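You operate a simulated robot arm through the tools that you are given. There is no shell and no other tool. Be economical: measure what you need, move in short steps, check, and stop when the job is done.

You are at the controls of a simulated robot arm. One attempt, no reset.

JOB
Put the bottle marked "leaf water" from the bare end of the folding table in the blue-rim basket and the bottle that says "pink water" on the capping card. Push the white screen shut. Open the top counter drawer, take the orange tank cap from the inside of the top counter drawer and leave it on the top of the steel-top counter, then shut the drawer. Take the green sill clip and leave it on top of the purple cold pack. Take the orange clip and leave it on the top of the trestle. The order is free. Set down upright: bottle. The white screen goes anticlockwise seen from above, to its stop.
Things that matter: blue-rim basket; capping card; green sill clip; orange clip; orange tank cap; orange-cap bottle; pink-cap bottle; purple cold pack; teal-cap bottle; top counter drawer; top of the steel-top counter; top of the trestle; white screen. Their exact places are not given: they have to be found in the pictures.

Only the result counts: the job must be done as asked and must still hold three seconds after the hand-in. Knocking over, shifting, dropping, spilling or breaking anything else fails it. Lids that push on must go on centred and level and be pressed home; caps that screw on are set level and turned clockwise until they are tight.

ROBOT AND FRAMES
A 6-joint arm with a two-finger gripper on a trunk, on a base that drives. Base frame: it is fixed to the floor where the robot stands at the start and does not move with it; the origin is under the middle of the robot, x ahead of it, y to its left, z up; the surface under the hand at the start is at about z = 0.74. Units: m, degrees, N and s.
With the tool pointing down near the work surface it reaches from about 0.34 to 0.84 m from the robot's upright axis, wherever it stands. Its first joint turns from -166.0 to 166.0 degrees. Places, roughly: blue-rim basket (26x25x17 cm) [0.9, -0.3, 0.8]; capping card [0.5, -0.25, 0.75]; green sill clip (3x3x8 cm) [0.8, 0, 0.8]; orange clip (3x4x8 cm) [1, 0, 0.8]; orange tank cap (7x7x3 cm) [-1, -2, 0.7]; orange-cap bottle, pink-cap bottle, teal-cap bottl [0.75, 0, 0.75]; purple cold pack (10x6x4 cm) [0.6, 0, 0.8]; top counter drawer [-0.9, -1.9, 0.7]; top of the steel-top counter [-1, -2.4, 0.9]; top of the trestle [1.9, -0.9, 0.6]; white screen [0.8, 0.7, 0.8]. Payload 2.45 kg.
Tool frame: the origin (TCP) lies between the finger pads and is the grasp point; the fingertips stand 0.02 m ahead of it; z points along the fingers, y is the line along which they close. Largest opening 0.14 m; the body of the gripper starts 0.168 m behind the TCP.
Orientation is that of the tool frame in the base frame, as a unit quaternion [w, x, y, z]. With the fingers straight down and closing along the base's y, the tool's x points along the base's -x, its y along +y and its z along -z.

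CONTROLS
- The arm moves only by the tool step_arm. Its argument "motion" is a list of rows, each a list of 7 numbers: the shift along the tool's x, y, z in mm, then the turn, a rotation vector about the tool's x, y, z in degrees, then the opening, from 0 (shut) to 1 (fully open). In form: [[x, y, z, rx, ry, rz, hand], ...]. A call has 1 to 20 rows; each row is the pose to reach, as a shift and turn from the pose commanded when the call began, along the tool's axes at that moment. A row lasts 0.2 s, in which the tool goes at most 0.05 m and 8.6 degrees; a call with a longer step from one row to the next is refused whole, and so is a gripper value outside its range. Where a pose cannot be reached the arm comes as near as it can. A force on the tool above 40 N (or 10 N above the force at the start of the call, whichever is more), or a blocked arm, ends the call early, and 0.2 s more pass. Each finger travels about 0.045 m/s and halts on what it meets, pressing with about 42 N; the grip force reading is that of the motor and also rises with nothing between the fingers. The clock runs only during rows and for 0.2 s after the last one: add rows that repeat a pose to give the fingers time. The reply holds the time, the measured pose of the TCP, the force on the tool along the base axes, the opening and the grip force, in the units named above and with some noise, with the torque about the TCP (base axes, N m) and any sound that the robot's microphone picked up.
- Cameras (640 x 400 px; columns grow to the right, rows downward): "scene" is now at [0.079, 0.1303, 1.84]; the picture's right is [-0.09, -1.00, 0.00], its down [-0.85, 0.07, -0.52] and it looks along [0.52, -0.05, -0.85] (base axes); focal length 251 px, centre (320, 200). "wrist" rides on the gripper at [0.078, 0.011, -0.209] in the tool frame; the picture's right is [-0.14, 0.99, 0.00], its down [-0.92, -0.13, -0.37] and it looks along [-0.36, -0.05, 0.93] (tool axes); focal length 280 px, centre (320, 200).
- grab_frame(camera): a new picture of that camera. The clock stands still meanwhile.
- move_column(by): slides the trunk up (or, below 0, down) by that many m; the arm and the scene camera ride with it, the base frame stays. It gives what a move gives, with no picture.
- steer(legs): drives the robot by 1 to 6 legs, each [ahead, left, turn to the left] in m, m and degrees, along the robot's own axes; the way and the turn of a leg run together, so that a leg with both is an arc; at most 1.5 m and 180 degrees a leg. The arm and the cameras ride along, it lands a little off, and it stops where it bumps. It gives what a move gives.
- aim_head(pan, tilt): turns the head with the scene camera to pan (to the left, within 143 degrees either way) and tilt (down, from -29 to 69), counted from straight ahead of the robot. It gives what a move gives.
- locate(camera, pixels): for up to 12 pixels [column, row] of the newest picture of that camera ("zoom" is the newest enlarged one), the place [x, y, z] in the base frame of the surface seen there, good to about 0.003 m, but the place of the scene camera against the robot may be out by one fixed shift of up to 0.012 m in any direction. The clock stands still meanwhile.
- close_up(camera, box): a new picture of the part [left, top, right, bottom] of that camera's present view, enlarged. The clock stands still meanwhile.
- finish_job(): hands the job in; it is judged then, once.

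Keep the steps short. Do not move on a guess: measure, check each grasp and each placing, and mend mistakes. In all there are 131 turns and 152 pictures (those below and enlarged ones count). Leave the gripper open and the arm clear of the work at the hand-in unless told otherwise, and finish with a single line.

The tools are called after "Emit:" by a JSON object that holds its "method" and its "body". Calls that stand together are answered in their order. step_arm: Moves the arm, as the interface text tells. Its arguments: {"type":"object","properties":{"motion":{"type":"array","items":{"type":"array","items":{"type":"number"}}}},"required":["motion"]} The other tools are called the same way: move_column (by) slides the trunk up or down; steer (legs) drives the base; aim_head (pan, tilt) turns the head that bears the scene camera; grab_frame (camera) takes a picture; locate (camera, pixels) gives the place of the surface under pixels of a picture; close_up (camera, box) takes an enlarged picture of a part of a camera's view; finish_job () hands the job in.

At the start:

```text
t: 0.0
tcp_pos: [0.5891, -0.1576, 1.2106]
orientation: [0.001, -0.001, 1.0, 0.0]
ft_force: [0.2, 0.3, -0.3]
ft_torque: [0.03, 0.0, -0.02]
gripper_width: 0.1399
gripper_force: 0.0
trunk travel left (down, up): [-0.1, 0.13]
robot x, y, heading: [0.0027, -0.001, 0.0]
head pan, tilt: [-5.0, 58.4]
```

scene: 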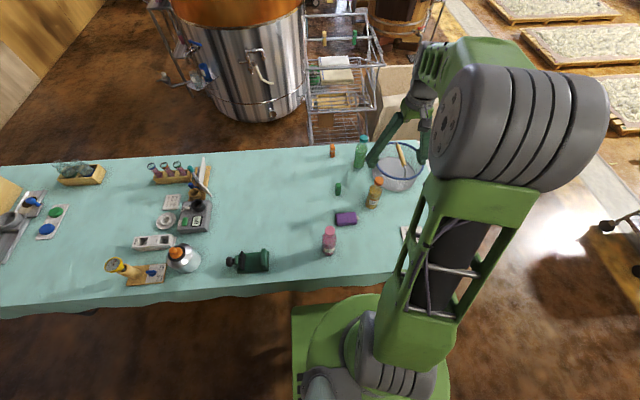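
wrist: 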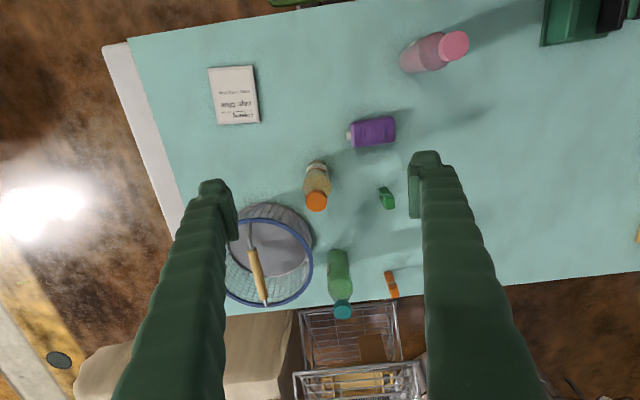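

I see the folding table with three bottles, the basket, clips and cold pack. First I take enlarged views to read the labels and find the screen.

Emit:
{"method": "close_up", "body": {"camera": "scene", "box": [300, 120, 440, 260]}}

Emit:
{"method": "close_up", "body": {"camera": "scene", "box": [0, 140, 300, 300]}}

Emit:
{"method": "locate", "body": {"camera": "wrist", "pixels": [[343, 311], [338, 275], [316, 202], [453, 44], [234, 95], [373, 131], [387, 199], [391, 284], [270, 260], [260, 150], [450, 300], [229, 240]]}}

```text
2.86 times, centred on (370, 190) of scene
```

zoom: 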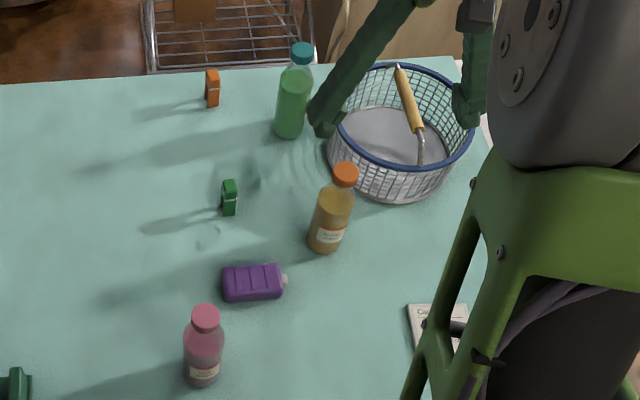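

```text
2.13 times, centred on (150, 220) of scene
```

zoom: 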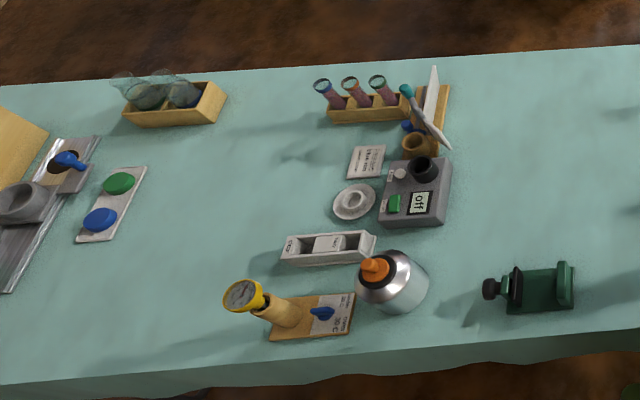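

```text
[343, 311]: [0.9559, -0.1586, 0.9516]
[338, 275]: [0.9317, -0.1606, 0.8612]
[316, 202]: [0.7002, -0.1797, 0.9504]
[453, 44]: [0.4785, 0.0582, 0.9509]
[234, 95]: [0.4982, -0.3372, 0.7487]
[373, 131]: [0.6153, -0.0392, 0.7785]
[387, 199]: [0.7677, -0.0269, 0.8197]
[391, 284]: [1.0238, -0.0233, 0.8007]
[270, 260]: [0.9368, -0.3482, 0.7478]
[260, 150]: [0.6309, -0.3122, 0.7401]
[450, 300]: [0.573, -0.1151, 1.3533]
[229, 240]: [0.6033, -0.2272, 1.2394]
```

I zoom more to read the labels and inspect the screen.

Emit:
{"method": "close_up", "body": {"camera": "scene", "box": [350, 130, 390, 155]}}

Emit:
{"method": "close_up", "body": {"camera": "scene", "box": [355, 175, 395, 215]}}

Emit:
{"method": "close_up", "body": {"camera": "scene", "box": [315, 220, 355, 260]}}

Emit:
{"method": "close_up", "body": {"camera": "scene", "box": [140, 155, 230, 215]}}

Emit:
{"method": "close_up", "body": {"camera": "wrist", "box": [290, 150, 360, 330]}}

Emit:
{"method": "close_up", "body": {"camera": "wrist", "box": [200, 60, 270, 130]}}

```text
16.00 times, centred on (370, 142) of scene
```

zoom: 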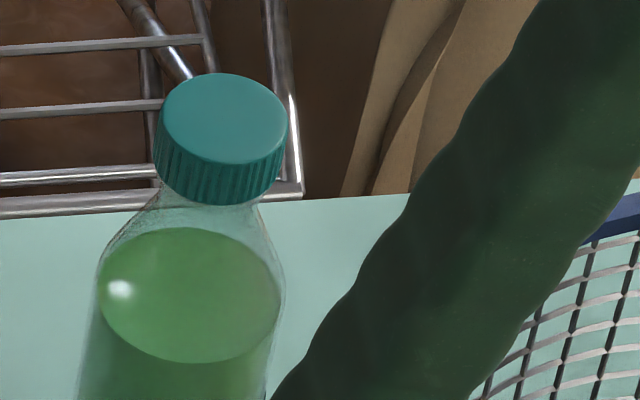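

```text
10.00 times, centred on (375, 195) of scene
```

zoom: 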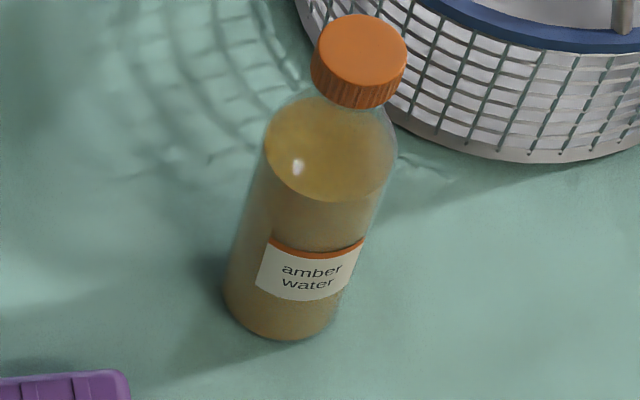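

```text
10.00 times, centred on (335, 240) of scene
```

zoom: 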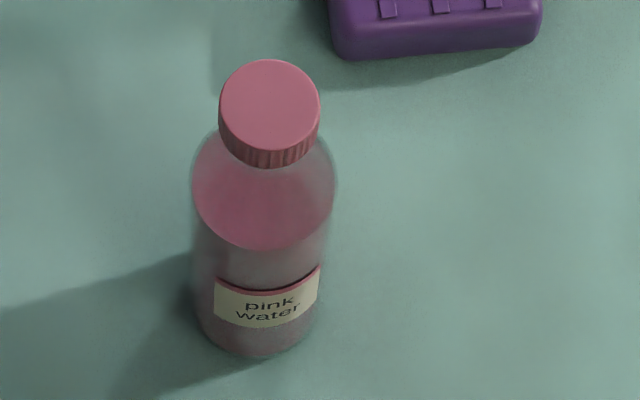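

```text
6.67 times, centred on (185, 185) of scene
```

zoom: 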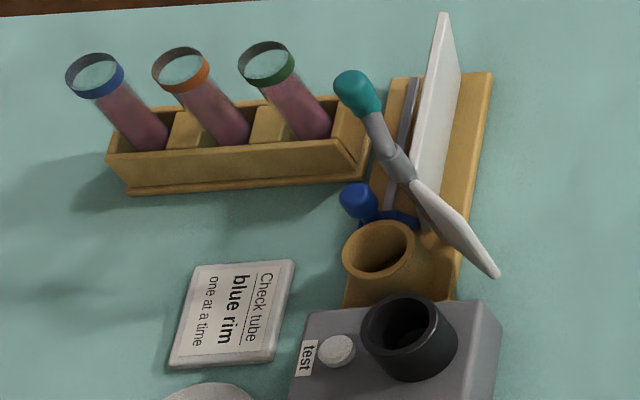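

```text
2.22 times, centred on (325, 240) of wrist
```

zoom: 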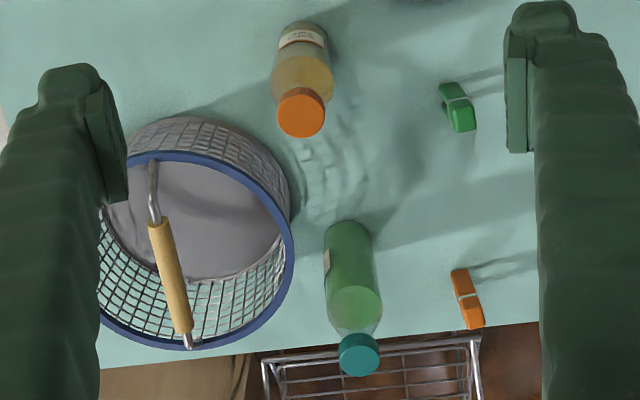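

```text
5.71 times, centred on (235, 95) of wrist
```

zoom: 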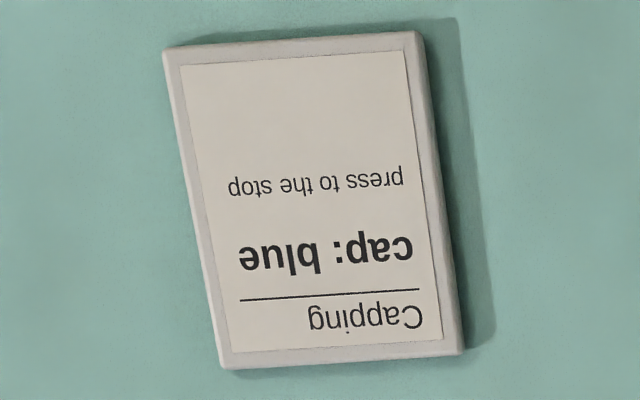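

Labels: amber = orange cap, pink = pink cap, so teal/green is leaf water (its label faces away; I'll check it in hand). Capping card at (0.498, -0.337). Now measure the screen.

Emit:
{"method": "close_up", "body": {"camera": "scene", "box": [180, 150, 228, 210]}}

Emit:
{"method": "close_up", "body": {"camera": "scene", "box": [140, 155, 230, 215]}}

Emit:
{"method": "locate", "body": {"camera": "zoom", "pixels": [[445, 17], [425, 120], [418, 180], [492, 75], [445, 290], [350, 290], [358, 200], [408, 110], [352, 82], [490, 270], [478, 150], [457, 70]]}}

Emit:
{"method": "locate", "body": {"camera": "scene", "pixels": [[204, 157], [199, 173], [333, 151], [338, 187], [346, 213], [345, 224], [373, 200], [329, 250], [360, 160], [405, 180], [255, 262], [184, 260]]}}

```text
6.67 times, centred on (204, 180) of scene
```

zoom: 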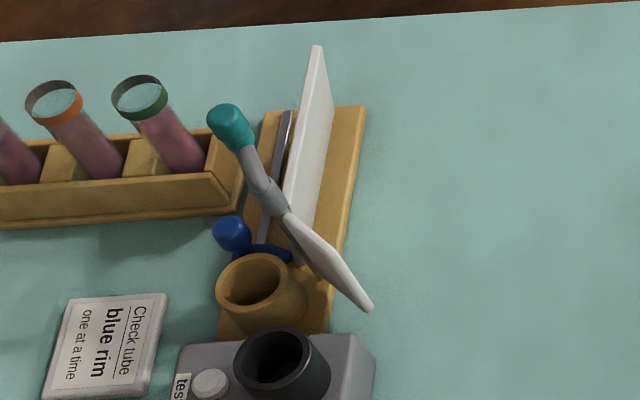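

```text
6.67 times, centred on (185, 185) of scene
```

zoom: 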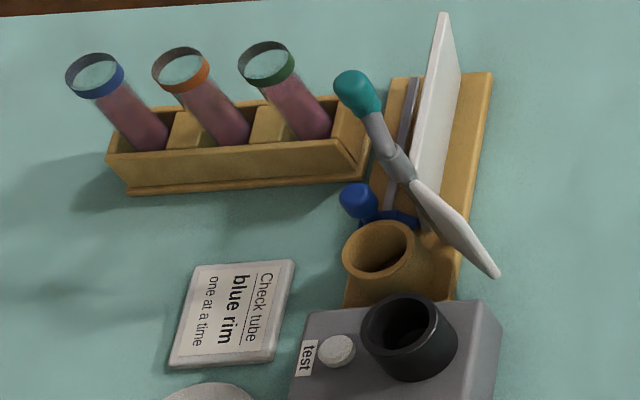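

```text
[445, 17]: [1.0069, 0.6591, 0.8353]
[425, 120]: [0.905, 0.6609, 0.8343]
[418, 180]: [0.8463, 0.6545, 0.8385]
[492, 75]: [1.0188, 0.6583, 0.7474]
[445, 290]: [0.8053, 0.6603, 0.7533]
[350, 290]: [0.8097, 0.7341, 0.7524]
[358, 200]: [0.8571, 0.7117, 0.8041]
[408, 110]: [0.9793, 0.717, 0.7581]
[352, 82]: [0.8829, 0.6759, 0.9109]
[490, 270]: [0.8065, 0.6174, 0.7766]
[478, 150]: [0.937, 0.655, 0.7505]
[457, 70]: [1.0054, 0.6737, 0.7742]
```

```text
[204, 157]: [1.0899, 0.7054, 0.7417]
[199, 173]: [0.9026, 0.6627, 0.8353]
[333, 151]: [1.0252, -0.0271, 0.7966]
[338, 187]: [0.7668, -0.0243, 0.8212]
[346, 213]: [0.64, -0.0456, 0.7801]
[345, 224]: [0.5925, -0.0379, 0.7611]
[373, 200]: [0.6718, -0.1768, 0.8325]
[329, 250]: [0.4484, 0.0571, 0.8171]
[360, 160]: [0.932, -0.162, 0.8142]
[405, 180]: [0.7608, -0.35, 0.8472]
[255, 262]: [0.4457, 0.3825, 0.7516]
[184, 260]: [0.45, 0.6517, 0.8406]
```

The screen geometry is still unclear; I'll see it closer later. Now check the clearance of the chassis from the table edge, to see how far I can drive ahead.

Emit:
{"method": "locate", "body": {"camera": "scene", "pixels": [[300, 310], [340, 298], [300, 340], [270, 296], [200, 304], [340, 287], [385, 300], [400, 272], [440, 340]]}}

Emit:
{"method": "aim_head", "body": {"pan": 0, "tilt": 69}}

Emit:
{"method": "grab_frame", "body": {"camera": "scene"}}

```text
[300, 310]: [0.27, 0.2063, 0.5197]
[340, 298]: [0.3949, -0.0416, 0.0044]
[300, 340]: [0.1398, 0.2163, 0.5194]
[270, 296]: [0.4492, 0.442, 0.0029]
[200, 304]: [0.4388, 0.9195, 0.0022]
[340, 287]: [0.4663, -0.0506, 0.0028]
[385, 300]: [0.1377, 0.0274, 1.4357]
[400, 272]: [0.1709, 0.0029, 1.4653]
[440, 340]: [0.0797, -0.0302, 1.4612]
```

```text
t: 0.7
tcp_pos: [0.5894, -0.158, 1.2112]
orientation: [-0.001, -0.001, 1.0, 0.0]
ft_force: [-0.7, 0.2, 0.6]
ft_torque: [0.02, -0.02, 0.01]
gripper_width: 0.14
gripper_force: 0.2
trunk travel left (down, up): [-0.1, 0.13]
robot x, y, heading: [-0.0, 0.0013, -0.1]
head pan, tilt: [0.0, 68.8]
```

```text
139 pictures are left
```

scene: 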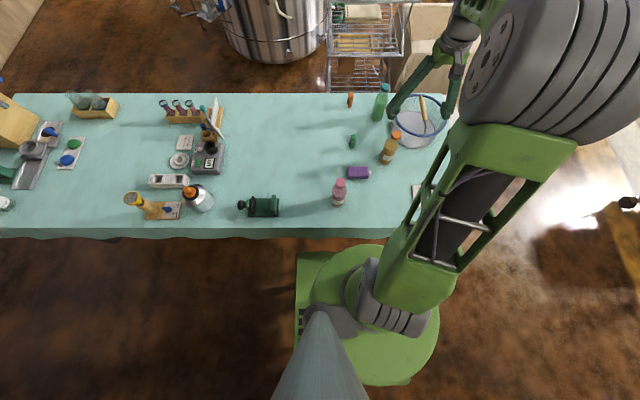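

I measure the disc and table edge.

Emit:
{"method": "locate", "body": {"camera": "scene", "pixels": [[355, 246], [345, 255], [320, 254], [435, 330], [300, 226], [300, 236], [348, 285], [380, 320], [420, 226]]}}

```text
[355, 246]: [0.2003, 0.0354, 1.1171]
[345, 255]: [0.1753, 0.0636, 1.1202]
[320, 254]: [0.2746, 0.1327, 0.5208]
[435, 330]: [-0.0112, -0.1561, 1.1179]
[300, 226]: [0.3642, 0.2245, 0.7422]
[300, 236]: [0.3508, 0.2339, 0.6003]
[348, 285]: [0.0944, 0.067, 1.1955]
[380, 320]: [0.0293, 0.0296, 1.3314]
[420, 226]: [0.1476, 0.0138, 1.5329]
```

I measure pink bottle cap, green clip, pack and card more precisely from the wrist camera.

Emit:
{"method": "close_up", "body": {"camera": "wrist", "box": [390, 20, 480, 80]}}

Emit:
{"method": "close_up", "body": {"camera": "wrist", "box": [335, 105, 425, 225]}}

Emit:
{"method": "locate", "body": {"camera": "wrist", "pixels": [[208, 67], [254, 66], [260, 124], [219, 125], [350, 121], [393, 117], [396, 140], [352, 145], [381, 188], [391, 186], [396, 207], [385, 208]]}}

```text
6.67 times, centred on (435, 50) of wrist
```

zoom: 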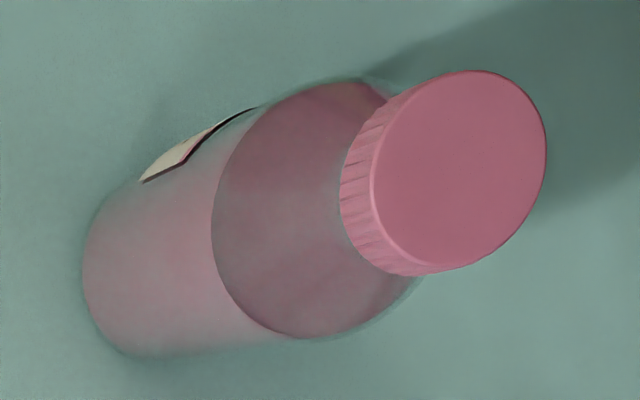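

```text
3.33 times, centred on (380, 165) of wrist
```

zoom: 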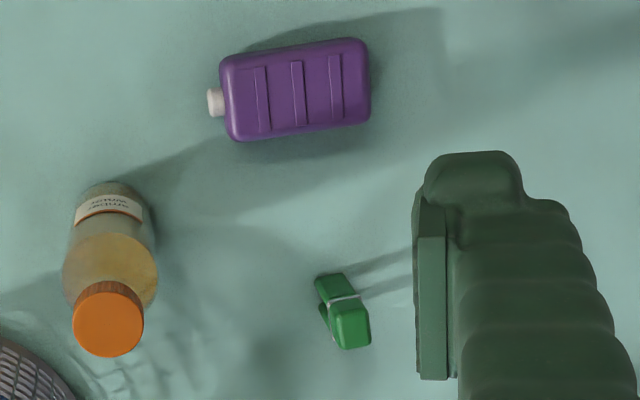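

```text
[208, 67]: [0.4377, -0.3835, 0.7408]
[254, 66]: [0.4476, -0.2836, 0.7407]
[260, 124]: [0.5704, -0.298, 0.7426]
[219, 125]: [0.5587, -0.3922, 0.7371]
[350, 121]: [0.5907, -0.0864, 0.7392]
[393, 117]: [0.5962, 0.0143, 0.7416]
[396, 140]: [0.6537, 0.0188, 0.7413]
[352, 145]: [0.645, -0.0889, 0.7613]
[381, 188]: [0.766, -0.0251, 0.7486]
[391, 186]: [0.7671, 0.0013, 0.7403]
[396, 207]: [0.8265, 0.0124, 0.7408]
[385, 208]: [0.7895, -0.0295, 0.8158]
```

Card centre ≈ (0.503, -0.339), pink cap centre ≈ (0.480, 0.069). Moving above the pink bottle at z≈1.15 and looking.

Emit:
{"method": "step_arm", "body": {"motion": [[18, 38, 10, 0, 0, 0, 1], [36, 76, 20, 0, 0, 0, 1], [54, 114, 30, 0, 0, 0, 1], [72, 152, 40, 0, 0, 0, 1], [90, 190, 50, 0, 0, 0, 1], [109, 227, 60, 0, 0, 0, 1], [109, 227, 60, 0, 0, 0, 0.8], [109, 227, 60, 0, 0, 0, 0.8]]}}

Emit:
{"method": "grab_frame", "body": {"camera": "wrist"}}

```text
t: 2.5
tcp_pos: [0.4802, 0.0667, 1.15]
orientation: [0.0, 0.0, 1.0, 0.0]
ft_force: [-0.5, 0.4, -0.1]
ft_torque: [0.01, 0.02, -0.01]
gripper_width: 0.1121
gripper_force: 0.0
trunk travel left (down, up): [-0.1, 0.13]
robot x, y, heading: [0.0008, -0.0021, 0.0]
head pan, tilt: [0.0, 68.8]
```

```text
136 pictures are left
```

wrist: 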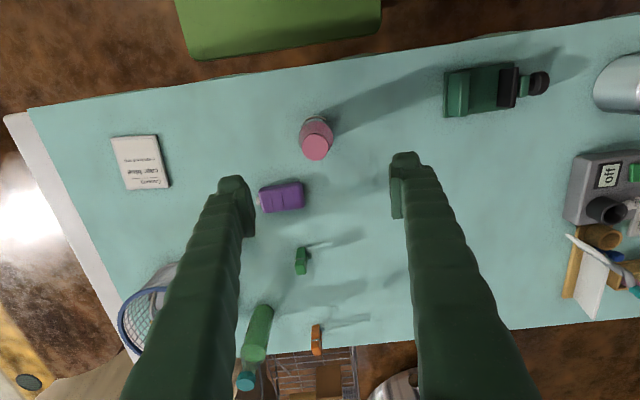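

I locate the pink cap, centre at about (316,148).

Emit:
{"method": "locate", "body": {"camera": "wrist", "pixels": [[316, 148], [306, 147], [326, 147], [316, 139], [316, 156], [282, 197], [302, 252], [317, 329]]}}

Emit:
{"method": "close_up", "body": {"camera": "wrist", "box": [550, 220, 640, 330]}}

```text
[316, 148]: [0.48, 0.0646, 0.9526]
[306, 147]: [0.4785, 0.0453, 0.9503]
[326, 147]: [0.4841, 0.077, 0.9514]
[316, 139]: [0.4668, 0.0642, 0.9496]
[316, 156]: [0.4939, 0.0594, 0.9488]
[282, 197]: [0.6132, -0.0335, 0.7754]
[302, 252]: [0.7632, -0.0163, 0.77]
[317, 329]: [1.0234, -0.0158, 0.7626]
```

```text
3.64 times, centred on (595, 275) of wrist
```

zoom: 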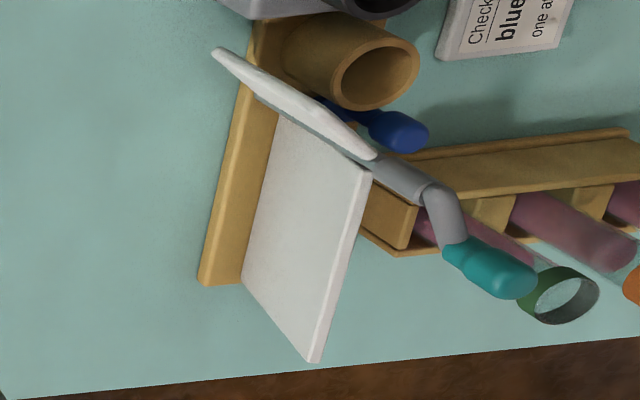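

Cap centre (0.480, 0.062). Descend to z=0.82 and close on the body.

Emit:
{"method": "step_arm", "body": {"motion": [[0, -5, 48, 0, 0, 0, 0.8], [0, -5, 96, 0, 0, 0, 0.8], [0, -5, 144, 0, 0, 0, 0.8], [0, -5, 192, 0, 0, 0, 0.8], [0, -5, 240, 0, 0, 0, 0.8], [0, -5, 285, 0, 0, 0, 0.8], [0, -5, 328, 0, 0, 0, 0.8], [0, -5, 328, 0, 0, 0, 0.8]]}}

Emit:
{"method": "grab_frame", "body": {"camera": "wrist"}}

```text
t: 4.3
tcp_pos: [0.4794, 0.0618, 0.8219]
orientation: [0.0, -0.001, 1.0, 0.0]
ft_force: [-0.5, -0.6, 0.7]
ft_torque: [-0.02, -0.01, 0.02]
gripper_width: 0.1122
gripper_force: 0.0
trunk travel left (down, up): [-0.1, 0.13]
robot x, y, heading: [0.0034, 0.0005, 0.0]
head pan, tilt: [0.0, 68.8]
```

```text
134 pictures are left
```

wrist: 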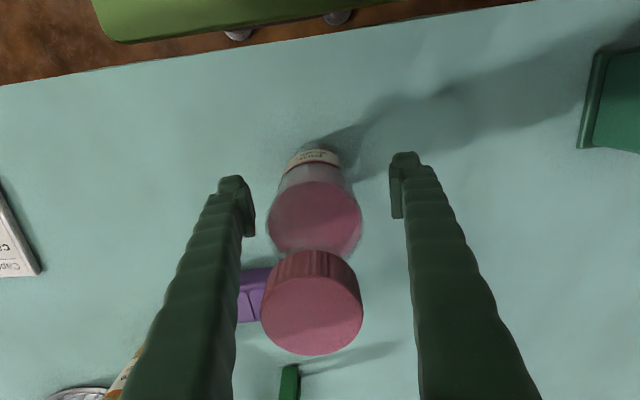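

Bottle is between the fingers. Close.

Emit:
{"method": "step_arm", "body": {"motion": [[0, -2, 0, 0, 0, 0, 0.6], [0, -2, 0, 0, 0, 0, 0.45], [0, -2, 0, 0, 0, 0, 0.3], [0, -2, 0, 0, 0, 0, 0.3], [0, -2, 0, 0, 0, 0, 0.3], [0, -2, 0, 0, 0, 0, 0.3]]}}

```text
t: 5.7
tcp_pos: [0.4794, 0.0622, 0.8219]
orientation: [0.0, 0.0, 1.0, 0.0]
ft_force: [0.8, -2.3, 2.4]
ft_torque: [-0.02, 0.0, -0.01]
gripper_width: 0.0638
gripper_force: 41.8
trunk travel left (down, up): [-0.1, 0.13]
robot x, y, heading: [-0.0017, -0.0003, 0.1]
head pan, tilt: [0.0, 68.8]
```

Held (0.064 m, 42 N). Lift 80 mm and carry to above the card.

Emit:
{"method": "step_arm", "body": {"motion": [[0, 0, -40, 0, 0, 0, 0.3], [0, 0, -80, 0, 0, 0, 0.3], [-3, -45, -80, 0, 0, 0, 0.3], [-6, -90, -80, 0, 0, 0, 0.3], [-9, -135, -80, 0, 0, 0, 0.3], [-11, -180, -80, 0, 0, 0, 0.3], [-14, -225, -80, 0, 0, 0, 0.3], [-17, -270, -80, 0, 0, 0, 0.3], [-19, -315, -80, 0, 0, 0, 0.3], [-22, -360, -80, 0, 0, 0, 0.3], [-24, -401, -80, 0, 0, 0, 0.3], [-24, -401, -80, 0, 0, 0, 0.3]]}}

Emit:
{"method": "grab_frame", "body": {"camera": "wrist"}}

```text
t: 8.3
tcp_pos: [0.5075, -0.3379, 0.9024]
orientation: [0.001, 0.0, 1.0, 0.0]
ft_force: [-0.1, -0.3, -6.1]
ft_torque: [0.01, 0.01, 0.03]
gripper_width: 0.0637
gripper_force: 41.9
trunk travel left (down, up): [-0.1, 0.13]
robot x, y, heading: [0.0005, -0.0011, -0.4]
head pan, tilt: [0.0, 68.8]
```

```text
133 pictures are left
```

wrist: 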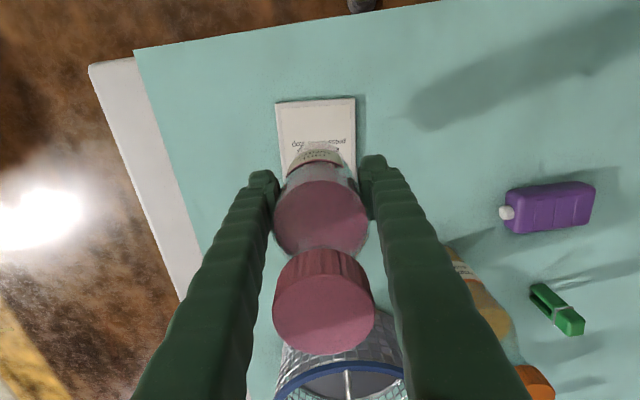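

Over the card. Lower to ~4 mm above it, then find contact.

Emit:
{"method": "step_arm", "body": {"motion": [[0, -1, 35, 0, 0, 0, 0.3], [0, -1, 62, 0, 0, 0, 0.3], [0, -1, 67, 0, 0, 0, 0.3], [0, -1, 67, 0, 0, 0, 0.3]]}}

Emit:
{"method": "step_arm", "body": {"motion": [[0, 0, 2, 0, 0, 0, 0.3], [0, 0, 3, 0, 0, 0, 0.3], [0, 0, 4, 0, 0, 0, 0.3], [0, 0, 4, 0, 0, 0, 0.3]]}}

```text
t: 9.3
tcp_pos: [0.5057, -0.3398, 0.8346]
orientation: [0.0, 0.0, 1.0, 0.0]
ft_force: [-0.1, -0.5, -5.5]
ft_torque: [-0.04, 0.0, 0.0]
gripper_width: 0.0639
gripper_force: 42.3
trunk travel left (down, up): [-0.1, 0.13]
robot x, y, heading: [0.0025, 0.0017, -0.0]
head pan, tilt: [0.0, 68.8]
```

```text
t: 10.3
tcp_pos: [0.5067, -0.3403, 0.8307]
orientation: [0.0, 0.0, 1.0, 0.001]
ft_force: [0.1, 0.1, -5.4]
ft_torque: [0.02, 0.02, 0.03]
gripper_width: 0.0639
gripper_force: 42.0
trunk travel left (down, up): [-0.1, 0.13]
robot x, y, heading: [0.0016, -0.002, -0.1]
head pan, tilt: [0.0, 68.8]
```

Not yet touching (−5.4 N is the bottle weight). Lower more in 1 mm steps.

Emit:
{"method": "step_arm", "body": {"motion": [[0, 0, 1, 0, 0, 0, 0.3], [0, 0, 2, 0, 0, 0, 0.3], [0, 0, 2, 0, 0, 0, 0.3]]}}

```text
t: 11.1
tcp_pos: [0.5046, -0.3411, 0.8318]
orientation: [0.001, 0.0, 1.0, -0.001]
ft_force: [0.4, -0.3, 11.1]
ft_torque: [0.3, 0.05, -0.02]
gripper_width: 0.0638
gripper_force: 42.0
trunk travel left (down, up): [-0.1, 0.13]
robot x, y, heading: [-0.0018, 0.001, 0.1]
head pan, tilt: [0.0, 68.8]
```

Contact. Release and rise clear.

Emit:
{"method": "step_arm", "body": {"motion": [[0, 0, -1, 0, 0, 0, 0.5], [0, 0, -1, 0, 0, 0, 0.65], [0, 0, -1, 0, 0, 0, 0.65], [0, 0, -1, 0, 0, 0, 0.65], [0, 0, -45, 0, 0, 0, 0.65], [0, 0, -95, 0, 0, 0, 0.65], [0, 0, -145, 0, 0, 0, 0.65], [0, 0, -195, 0, 0, 0, 0.65]]}}

Emit:
{"method": "grab_frame", "body": {"camera": "wrist"}}

```text
t: 12.9
tcp_pos: [0.5032, -0.3398, 1.0247]
orientation: [0.0, 0.0, 1.0, 0.0]
ft_force: [0.0, 0.0, 0.1]
ft_torque: [-0.02, -0.04, 0.04]
gripper_width: 0.091
gripper_force: 0.0
trunk travel left (down, up): [-0.1, 0.13]
robot x, y, heading: [0.0006, -0.0007, -0.2]
head pan, tilt: [0.0, 68.8]
```

```text
132 pictures are left
```

wrist: 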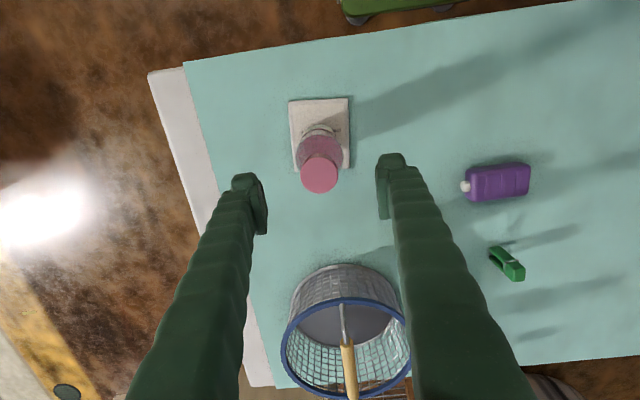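

Pink bottle stands on the card. Next, move towards the green clip / pack and look from above.

Emit:
{"method": "step_arm", "body": {"motion": [[0, 45, -5, 0, 0, 0, 0.65], [-5, 90, -10, 0, 0, 0, 0.65], [-25, 130, -10, 0, 0, 0, 0.65], [-50, 170, -10, 0, 0, 0, 0.65], [-75, 210, -10, 0, 0, 0, 0.65], [-105, 250, -10, 0, 0, 0, 0.65], [-135, 285, -10, 0, 0, 0, 0.65], [-165, 320, -10, 0, 0, 0, 0.65], [-165, 320, -10, 0, 0, 0, 0.65]]}}

Emit:
{"method": "grab_frame", "body": {"camera": "wrist"}}

```text
t: 14.9
tcp_pos: [0.6696, -0.0189, 1.0349]
orientation: [-0.001, 0.0, 1.0, 0.0]
ft_force: [0.3, -0.6, 0.3]
ft_torque: [0.01, -0.02, -0.01]
gripper_width: 0.091
gripper_force: 0.0
trunk travel left (down, up): [-0.1, 0.13]
robot x, y, heading: [-0.0009, 0.0015, -0.1]
head pan, tilt: [0.0, 68.8]
```

```text
131 pictures are left
```

wrist: 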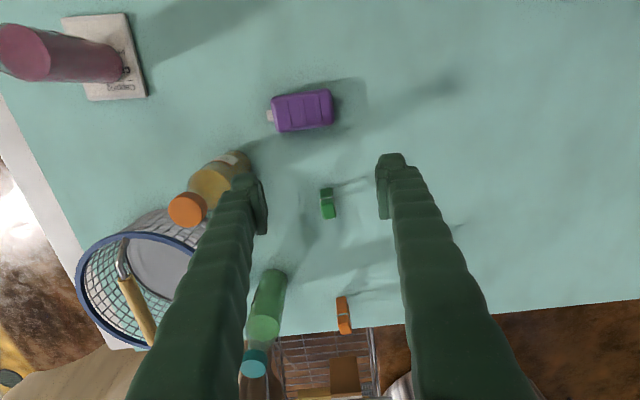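

Emit:
{"method": "close_up", "body": {"camera": "wrist", "box": [300, 170, 364, 234]}}

Emit:
{"method": "close_up", "body": {"camera": "wrist", "box": [250, 70, 350, 150]}}

Emit:
{"method": "locate", "body": {"camera": "wrist", "pixels": [[326, 193], [328, 207], [330, 215], [323, 191], [335, 214], [273, 97], [329, 91], [333, 123], [278, 131], [303, 110], [188, 208], [255, 363]]}}

```text
6.25 times, centred on (332, 202) of wrist
```

zoom: 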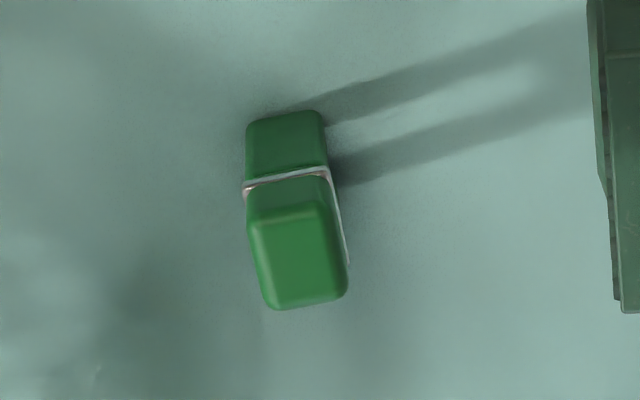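

```text
5.00 times, centred on (300, 110) of wrist
```

zoom: 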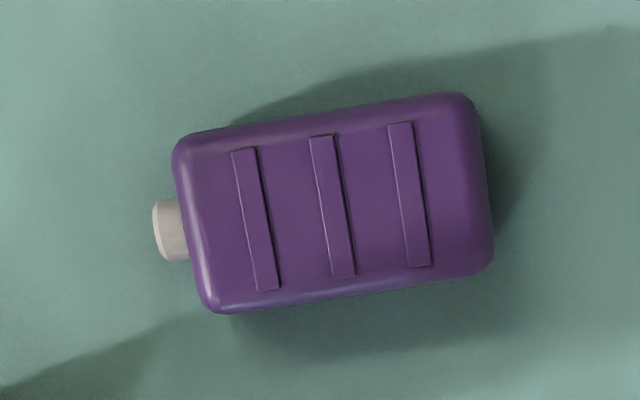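

```text
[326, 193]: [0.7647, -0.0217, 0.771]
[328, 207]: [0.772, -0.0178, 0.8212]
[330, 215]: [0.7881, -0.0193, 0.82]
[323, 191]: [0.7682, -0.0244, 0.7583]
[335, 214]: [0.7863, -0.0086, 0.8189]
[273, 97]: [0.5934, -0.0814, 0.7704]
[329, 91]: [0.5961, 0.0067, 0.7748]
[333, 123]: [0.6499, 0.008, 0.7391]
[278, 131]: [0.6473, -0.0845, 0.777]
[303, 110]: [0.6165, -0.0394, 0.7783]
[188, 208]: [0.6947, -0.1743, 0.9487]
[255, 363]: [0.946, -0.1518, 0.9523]
```

I refine the clip's top outline and the rib positions on the pack.

Emit:
{"method": "locate", "body": {"camera": "zoom", "pixels": [[255, 215], [410, 190], [332, 200], [371, 195], [293, 205], [180, 150], [470, 100], [490, 260], [220, 310]]}}

Emit:
{"method": "locate", "body": {"camera": "wrist", "pixels": [[327, 205], [333, 205], [330, 217], [333, 216], [331, 210], [327, 216], [340, 315], [344, 331]]}}

```text
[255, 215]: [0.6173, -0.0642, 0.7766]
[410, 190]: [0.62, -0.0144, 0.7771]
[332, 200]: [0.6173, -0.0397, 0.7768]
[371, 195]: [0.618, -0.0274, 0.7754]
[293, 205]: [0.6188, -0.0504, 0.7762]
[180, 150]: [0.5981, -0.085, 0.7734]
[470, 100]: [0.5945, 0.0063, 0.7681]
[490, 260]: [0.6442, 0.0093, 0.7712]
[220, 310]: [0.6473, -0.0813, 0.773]
```

```text
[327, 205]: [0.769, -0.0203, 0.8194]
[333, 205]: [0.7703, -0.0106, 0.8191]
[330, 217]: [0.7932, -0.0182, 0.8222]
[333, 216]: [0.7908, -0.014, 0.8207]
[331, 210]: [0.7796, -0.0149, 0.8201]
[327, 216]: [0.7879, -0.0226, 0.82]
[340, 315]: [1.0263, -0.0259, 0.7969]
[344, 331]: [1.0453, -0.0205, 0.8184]
```

Clip centre (0.780, -0.017), top 0.82. Move over and descend to z=0.79, then close.

Emit:
{"method": "step_arm", "body": {"motion": [[-40, 2, 0, 0, 0, 0, 0.65], [-80, 2, 0, 0, 0, 0, 0.6], [-110, 2, 0, 0, 0, 0, 0.55], [-110, 2, 48, 0, 0, 0, 0.5], [-110, 2, 96, 0, 0, 0, 0.5], [-110, 2, 144, 0, 0, 0, 0.5], [-110, 2, 192, 0, 0, 0, 0.5], [-110, 2, 225, 0, 0, 0, 0.5], [-110, 2, 245, 0, 0, 0, 0.5], [-110, 2, 245, 0, 0, 0, 0.5]]}}

Emit:
{"method": "grab_frame", "body": {"camera": "wrist"}}

```text
t: 17.1
tcp_pos: [0.7813, -0.0177, 0.7901]
orientation: [-0.001, 0.0, 1.0, 0.0]
ft_force: [0.0, 0.9, -0.1]
ft_torque: [0.0, 0.0, 0.0]
gripper_width: 0.0699
gripper_force: 0.0
trunk travel left (down, up): [-0.1, 0.13]
robot x, y, heading: [0.0034, -0.0011, -0.3]
head pan, tilt: [0.0, 68.8]
```

```text
128 pictures are left
```

wrist: 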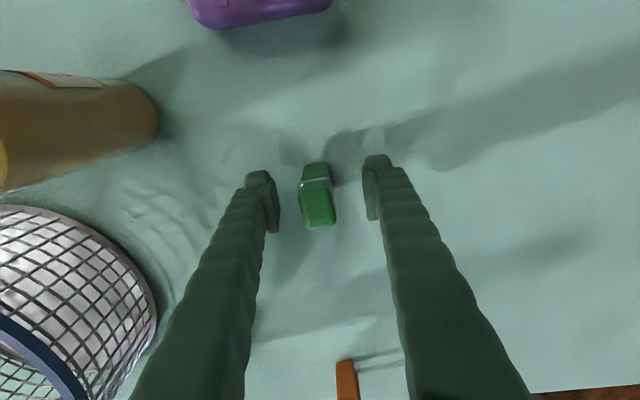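

Clip is centred. Close.

Emit:
{"method": "step_arm", "body": {"motion": [[0, 0, 0, 0, 0, 0, 0.35], [0, 0, 0, 0, 0, 0, 0.2], [0, 0, 0, 0, 0, 0, 0.08], [0, 0, 0, 0, 0, 0, 0.05], [0, 0, 0, 0, 0, 0, 0.05], [0, 0, 0, 0, 0, 0, 0.05]]}}

Emit:
{"method": "close_up", "body": {"camera": "wrist", "box": [240, 130, 400, 250]}}

```text
t: 18.5
tcp_pos: [0.7806, -0.0178, 0.7893]
orientation: [0.0, 0.0, 1.0, 0.0]
ft_force: [-0.2, 0.6, -0.1]
ft_torque: [0.02, 0.01, 0.0]
gripper_width: 0.0224
gripper_force: 42.0
trunk travel left (down, up): [-0.1, 0.13]
robot x, y, heading: [-0.0002, 0.0013, 0.1]
head pan, tilt: [0.0, 68.8]
```

```text
3.33 times, centred on (320, 190) of wrist
```

zoom: 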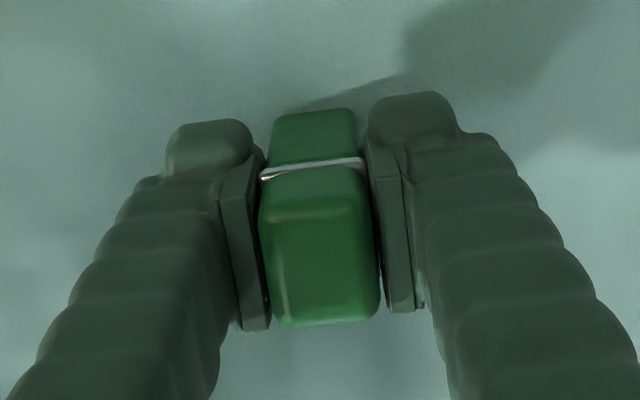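

Held (0.022 m). Lift and carry over the pack, aiming between two ribs at (0.620, -0.028).

Emit:
{"method": "step_arm", "body": {"motion": [[0, 0, -40, 0, 0, 0, 0.05], [0, 0, -80, 0, 0, 0, 0.05], [40, -3, -80, 0, 0, 0, 0.05], [80, -5, -80, 0, 0, 0, 0.05], [120, -8, -80, 0, 0, 0, 0.05], [161, -10, -80, 0, 0, 0, 0.05], [161, -10, -80, 0, 0, 0, 0.05]]}}

Emit:
{"method": "grab_frame", "body": {"camera": "wrist"}}

```text
t: 20.1
tcp_pos: [0.6159, -0.0273, 0.8721]
orientation: [0.0, 0.0, 1.0, 0.0]
ft_force: [-0.3, 0.1, -0.3]
ft_torque: [0.0, 0.02, 0.01]
gripper_width: 0.0223
gripper_force: 42.2
trunk travel left (down, up): [-0.1, 0.13]
robot x, y, heading: [-0.0004, -0.0008, 0.1]
head pan, tilt: [0.0, 68.8]
```

```text
126 pictures are left
```

wrist: 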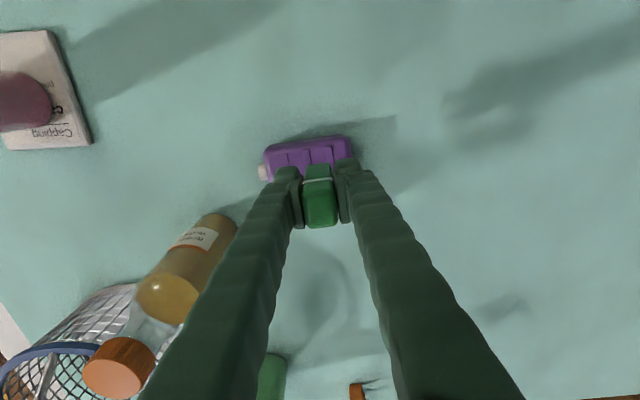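

Over the pack. Lower to just above, then feel contact.

Emit:
{"method": "step_arm", "body": {"motion": [[-3, 0, 30, 0, 0, 0, 0.05], [-3, 0, 42, 0, 0, 0, 0.05], [-3, 0, 42, 0, 0, 0, 0.05]]}}

Emit:
{"method": "step_arm", "body": {"motion": [[0, 0, 1, 0, 0, 0, 0.05], [0, 0, 2, 0, 0, 0, 0.05], [0, 0, 3, 0, 0, 0, 0.05], [0, 0, 3, 0, 0, 0, 0.05]]}}

```text
t: 20.9
tcp_pos: [0.6214, -0.0274, 0.8284]
orientation: [-0.001, 0.0, 1.0, 0.0]
ft_force: [0.5, -0.6, 0.8]
ft_torque: [0.02, -0.01, 0.01]
gripper_width: 0.0222
gripper_force: 42.7
trunk travel left (down, up): [-0.1, 0.13]
robot x, y, heading: [-0.0023, 0.0015, 0.0]
head pan, tilt: [0.0, 68.8]
```

```text
t: 21.9
tcp_pos: [0.621, -0.0277, 0.8252]
orientation: [0.0, 0.0, 1.0, 0.0]
ft_force: [-0.2, 0.6, 7.5]
ft_torque: [0.04, 0.11, -0.04]
gripper_width: 0.0223
gripper_force: 41.7
trunk travel left (down, up): [-0.1, 0.13]
robot x, y, heading: [-0.0022, -0.0002, 0.1]
head pan, tilt: [0.0, 68.8]
```

Contact (7.5 N). Open a bit slowly, then rise straight.

Emit:
{"method": "step_arm", "body": {"motion": [[0, 0, 0, 0, 0, 0, 0.2], [0, 0, 0, 0, 0, 0, 0.3], [0, 0, 0, 0, 0, 0, 0.45], [0, 0, 0, 0, 0, 0, 0.45], [0, 0, -30, 0, 0, 0, 0.45], [0, 0, -75, 0, 0, 0, 0.45], [0, 0, -120, 0, 0, 0, 0.45], [0, 0, -165, 0, 0, 0, 0.45], [0, 0, -205, 0, 0, 0, 0.45]]}}

Emit:
{"method": "grab_frame", "body": {"camera": "wrist"}}

```text
t: 23.9
tcp_pos: [0.6219, -0.0287, 1.0302]
orientation: [-0.001, 0.001, 1.0, 0.0]
ft_force: [0.2, -0.2, 0.4]
ft_torque: [-0.01, -0.05, 0.02]
gripper_width: 0.0631
gripper_force: 0.0
trunk travel left (down, up): [-0.1, 0.13]
robot x, y, heading: [-0.0007, 0.0037, -0.0]
head pan, tilt: [0.0, 68.8]
```

```text
125 pictures are left
```

wrist: 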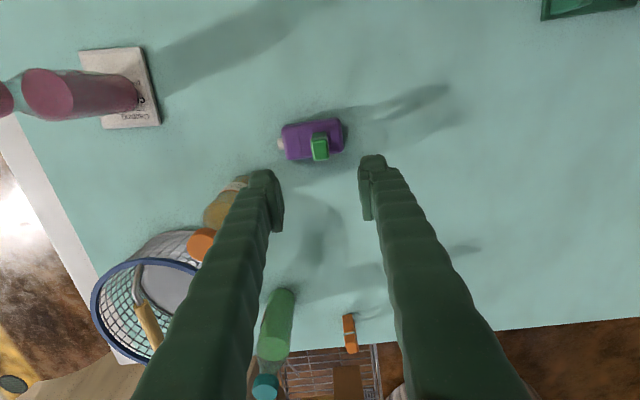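

Green clip stands on the pack. Now the screen: raise the arm, strafe left 0.5 m and look with the head.

Emit:
{"method": "step_arm", "body": {"motion": [[0, 0, -45, 0, 0, 0, 0.45], [0, 0, -90, 0, 0, 0, 0.45], [0, 0, -135, 0, 0, 0, 0.45], [0, 0, -170, 0, 0, 0, 0.45], [0, 0, -170, 0, 0, 0, 0.3]]}}

Emit:
{"method": "steer", "body": {"legs": [[0, 0.5, 0]]}}

Emit:
{"method": "aim_head", "body": {"pan": 0, "tilt": 50}}

Emit:
{"method": "grab_frame", "body": {"camera": "scene"}}

Emit:
{"method": "grab_frame", "body": {"camera": "wrist"}}

```text
t: 25.1
tcp_pos: [0.6232, -0.027, 1.2003]
orientation: [0.0, 0.0, 1.0, 0.0]
ft_force: [0.0, 0.7, -0.1]
ft_torque: [0.0, 0.0, -0.03]
gripper_width: 0.0419
gripper_force: 0.0
trunk travel left (down, up): [-0.1, 0.13]
robot x, y, heading: [-0.0009, -0.0032, 0.1]
head pan, tilt: [0.0, 68.8]
```

```text
t: 29.9
tcp_pos: [0.6228, 0.4642, 1.2011]
orientation: [0.0, 0.001, 1.0, 0.0]
ft_force: [0.0, 0.8, 0.8]
ft_torque: [-0.03, 0.01, 0.02]
gripper_width: 0.0422
gripper_force: 0.1
trunk travel left (down, up): [-0.1, 0.13]
robot x, y, heading: [0.0041, 0.493, -0.0]
head pan, tilt: [0.0, 68.8]
```

```text
t: 30.8
tcp_pos: [0.6237, 0.4628, 1.1999]
orientation: [0.001, 0.0, 1.0, 0.0]
ft_force: [-0.4, 0.5, -0.3]
ft_torque: [0.01, 0.01, 0.0]
gripper_width: 0.042
gripper_force: 0.1
trunk travel left (down, up): [-0.1, 0.13]
robot x, y, heading: [0.001, 0.4942, -0.0]
head pan, tilt: [0.0, 50.0]
```

```text
124 pictures are left
```

scene: 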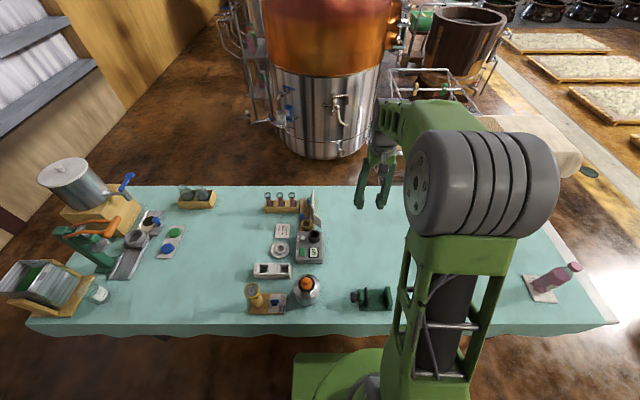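

```text
123 pictures are left
```

wrist: 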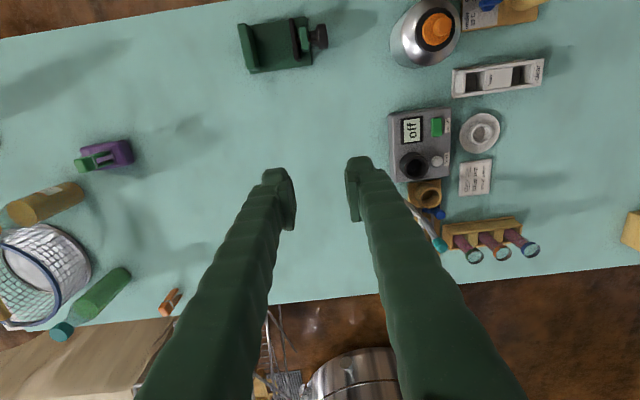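

Emit:
{"method": "close_up", "body": {"camera": "scene", "box": [255, 180, 335, 265]}}

Emit:
{"method": "close_up", "body": {"camera": "wrist", "box": [60, 120, 150, 190]}}

Emit:
{"method": "close_up", "body": {"camera": "wrist", "box": [380, 160, 480, 260]}}

```text
4.71 times, centred on (295, 222) of scene
```

zoom: 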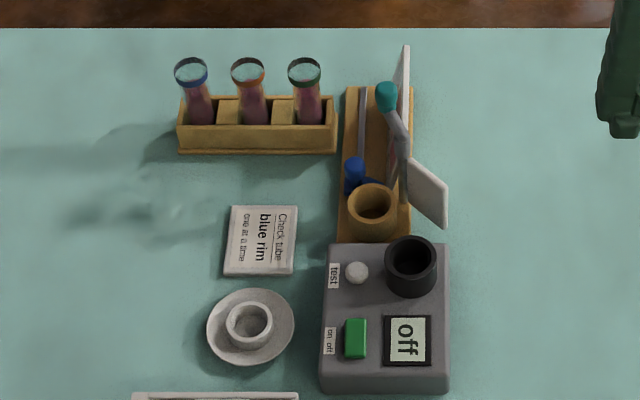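

```text
5.71 times, centred on (105, 155) of wrist
```

zoom: 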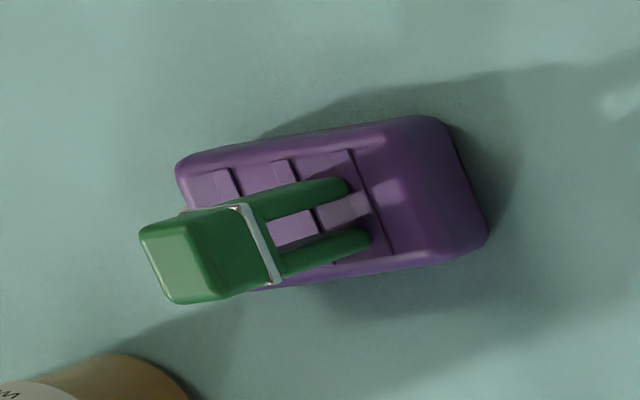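

```text
4.00 times, centred on (430, 210) of wrist
```

zoom: 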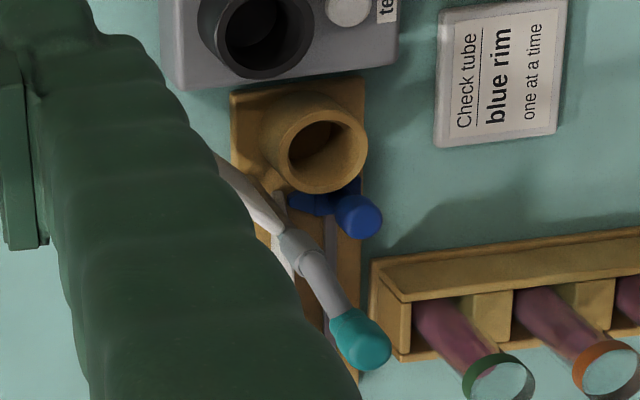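

Clip is upright on the pack. For the screen I bring the wrist camera over it.

Emit:
{"method": "step_arm", "body": {"motion": [[-25, 33, 12, 0, 0, 0, 0.5], [-50, 66, 24, 0, 0, 0, 0.7], [-75, 99, 36, 0, 0, 0, 0.8], [-100, 132, 48, 0, 0, 0, 0.9], [-125, 165, 60, 0, 0, 0, 1], [-150, 197, 70, 0, 0, 0, 1], [-150, 197, 70, 0, 0, 0, 1]]}}

Emit:
{"method": "grab_frame", "body": {"camera": "wrist"}}

Emit:
{"method": "close_up", "body": {"camera": "wrist", "box": [230, 100, 390, 260]}}

```text
t: 32.4
tcp_pos: [0.7732, 0.66, 1.1296]
orientation: [0.0, -0.001, 1.0, 0.0]
ft_force: [-0.4, -0.1, -0.9]
ft_torque: [0.03, -0.02, -0.04]
gripper_width: 0.1399
gripper_force: 0.0
trunk travel left (down, up): [-0.1, 0.13]
robot x, y, heading: [0.0004, 0.4914, 0.1]
head pan, tilt: [0.0, 50.0]
```

```text
119 pictures are left
```

wrist: 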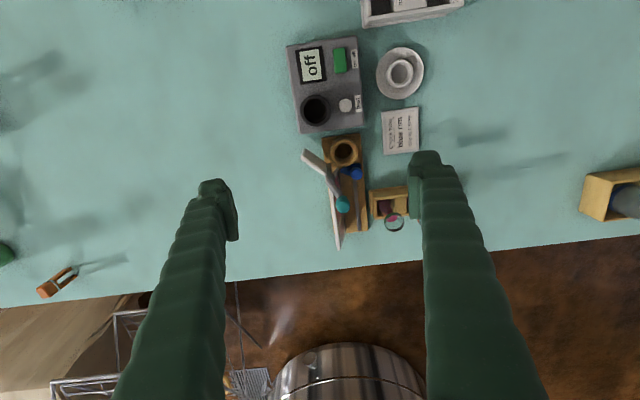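

```text
2.50 times, centred on (310, 180) of wrist
```

zoom: 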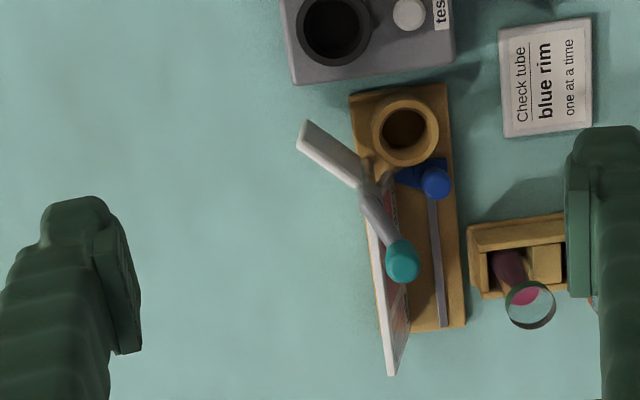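

Emit:
{"method": "locate", "body": {"camera": "zoom", "pixels": [[305, 125], [298, 148], [335, 155], [365, 180], [370, 195], [385, 215], [405, 245], [400, 262], [375, 240], [393, 372], [405, 330], [395, 210]]}}

Emit:
{"method": "close_up", "body": {"camera": "wrist", "box": [295, 130, 375, 255]}}

```text
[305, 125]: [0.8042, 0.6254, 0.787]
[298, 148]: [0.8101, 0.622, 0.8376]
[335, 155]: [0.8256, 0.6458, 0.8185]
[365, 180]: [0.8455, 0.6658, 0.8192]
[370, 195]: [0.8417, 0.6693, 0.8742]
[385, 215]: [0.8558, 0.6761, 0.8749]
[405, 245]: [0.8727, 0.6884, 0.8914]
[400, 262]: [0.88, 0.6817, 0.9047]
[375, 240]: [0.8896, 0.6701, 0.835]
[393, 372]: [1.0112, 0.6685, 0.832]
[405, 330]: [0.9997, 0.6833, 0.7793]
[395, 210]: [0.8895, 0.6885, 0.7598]
```

```text
3.20 times, centred on (335, 192) of wrist
```

zoom: 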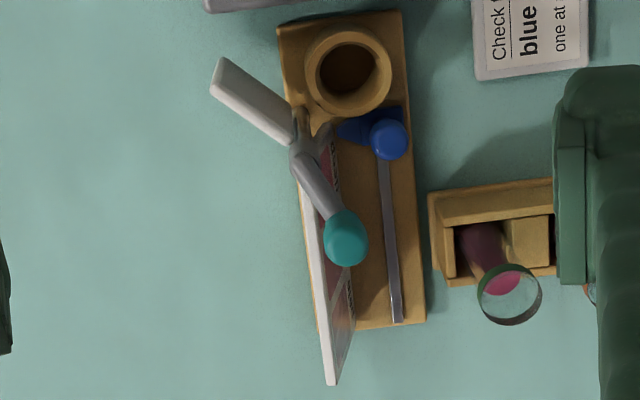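

The white flap (tip at (0.806,0.622), hinge post near (0.845,0.668)) with a grey lever and teal knob looks like the screen. I look closer from lower down.

Emit:
{"method": "step_arm", "body": {"motion": [[20, -12, 40, 0, 0, 0, 1], [40, -24, 80, 0, 0, 0, 1], [60, -36, 120, 0, 0, 0, 1], [75, -40, 160, 0, 0, 0, 1], [75, -40, 160, 0, 0, 0, 1]]}}

Emit:
{"method": "close_up", "body": {"camera": "wrist", "box": [230, 100, 430, 300]}}

Emit:
{"method": "close_up", "body": {"camera": "scene", "box": [295, 185, 325, 235]}}

```text
t: 33.6
tcp_pos: [0.6973, 0.6228, 0.9704]
orientation: [0.0, 0.0, 1.0, 0.001]
ft_force: [0.0, -0.1, -0.3]
ft_torque: [0.0, 0.03, -0.01]
gripper_width: 0.1398
gripper_force: 0.0
trunk travel left (down, up): [-0.1, 0.13]
robot x, y, heading: [0.0025, 0.4886, -0.1]
head pan, tilt: [0.0, 50.0]
```

```text
2.00 times, centred on (330, 200) of wrist
```

zoom: 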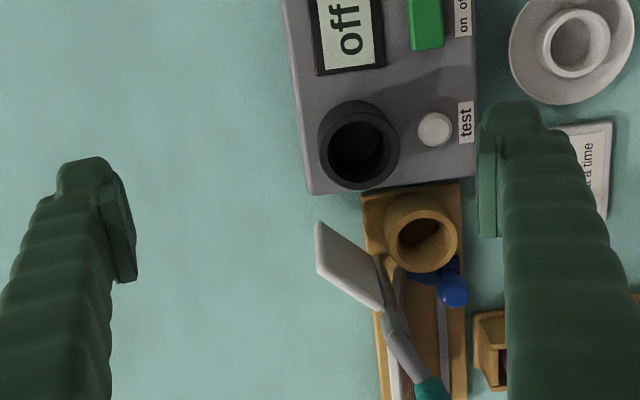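

```text
8.00 times, centred on (310, 210) of scene
```

zoom: 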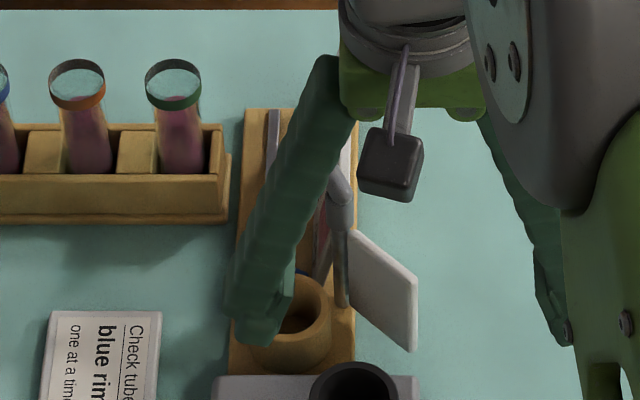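

Clear now: a vertical grey post carries the white flap and a bent lever with a teal knob. I will push the lever knob anticlockwise. First raise, shut the fingers, drive 0.14 m ahead for reach.

Emit:
{"method": "step_arm", "body": {"motion": [[0, 0, -45, 0, 0, 0, 0.8], [0, 0, -90, 0, 0, 0, 0.5], [0, 0, -130, 0, 0, 0, 0.2], [0, 0, -130, 0, 0, 0, 0], [0, 0, -130, 0, 0, 0, 0], [0, 0, -130, 0, 0, 0, 0], [0, 0, -130, 0, 0, 0, 0]]}}

Emit:
{"method": "steer", "body": {"legs": [[0.14, 0, 0]]}}

Emit:
{"method": "grab_frame", "body": {"camera": "wrist"}}

```text
t: 35.2
tcp_pos: [0.6991, 0.6218, 1.0989]
orientation: [0.0, 0.0, 1.0, 0.0]
ft_force: [-0.6, 0.0, -0.5]
ft_torque: [-0.01, 0.02, 0.0]
gripper_width: 0.0016
gripper_force: 0.0
trunk travel left (down, up): [-0.1, 0.13]
robot x, y, heading: [0.0008, 0.4886, 0.1]
head pan, tilt: [0.0, 50.0]
```

```text
t: 36.5
tcp_pos: [0.8371, 0.6209, 1.0994]
orientation: [-0.001, 0.0, 1.0, 0.0]
ft_force: [-0.1, 0.0, 0.1]
ft_torque: [-0.02, 0.06, 0.0]
gripper_width: 0.0
gripper_force: 29.4
trunk travel left (down, up): [-0.1, 0.13]
robot x, y, heading: [0.1364, 0.4896, -0.0]
head pan, tilt: [0.0, 50.0]
```

```text
114 pictures are left
```

wrist: 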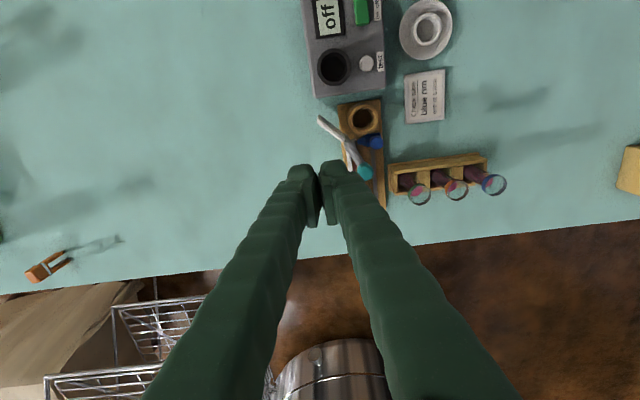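

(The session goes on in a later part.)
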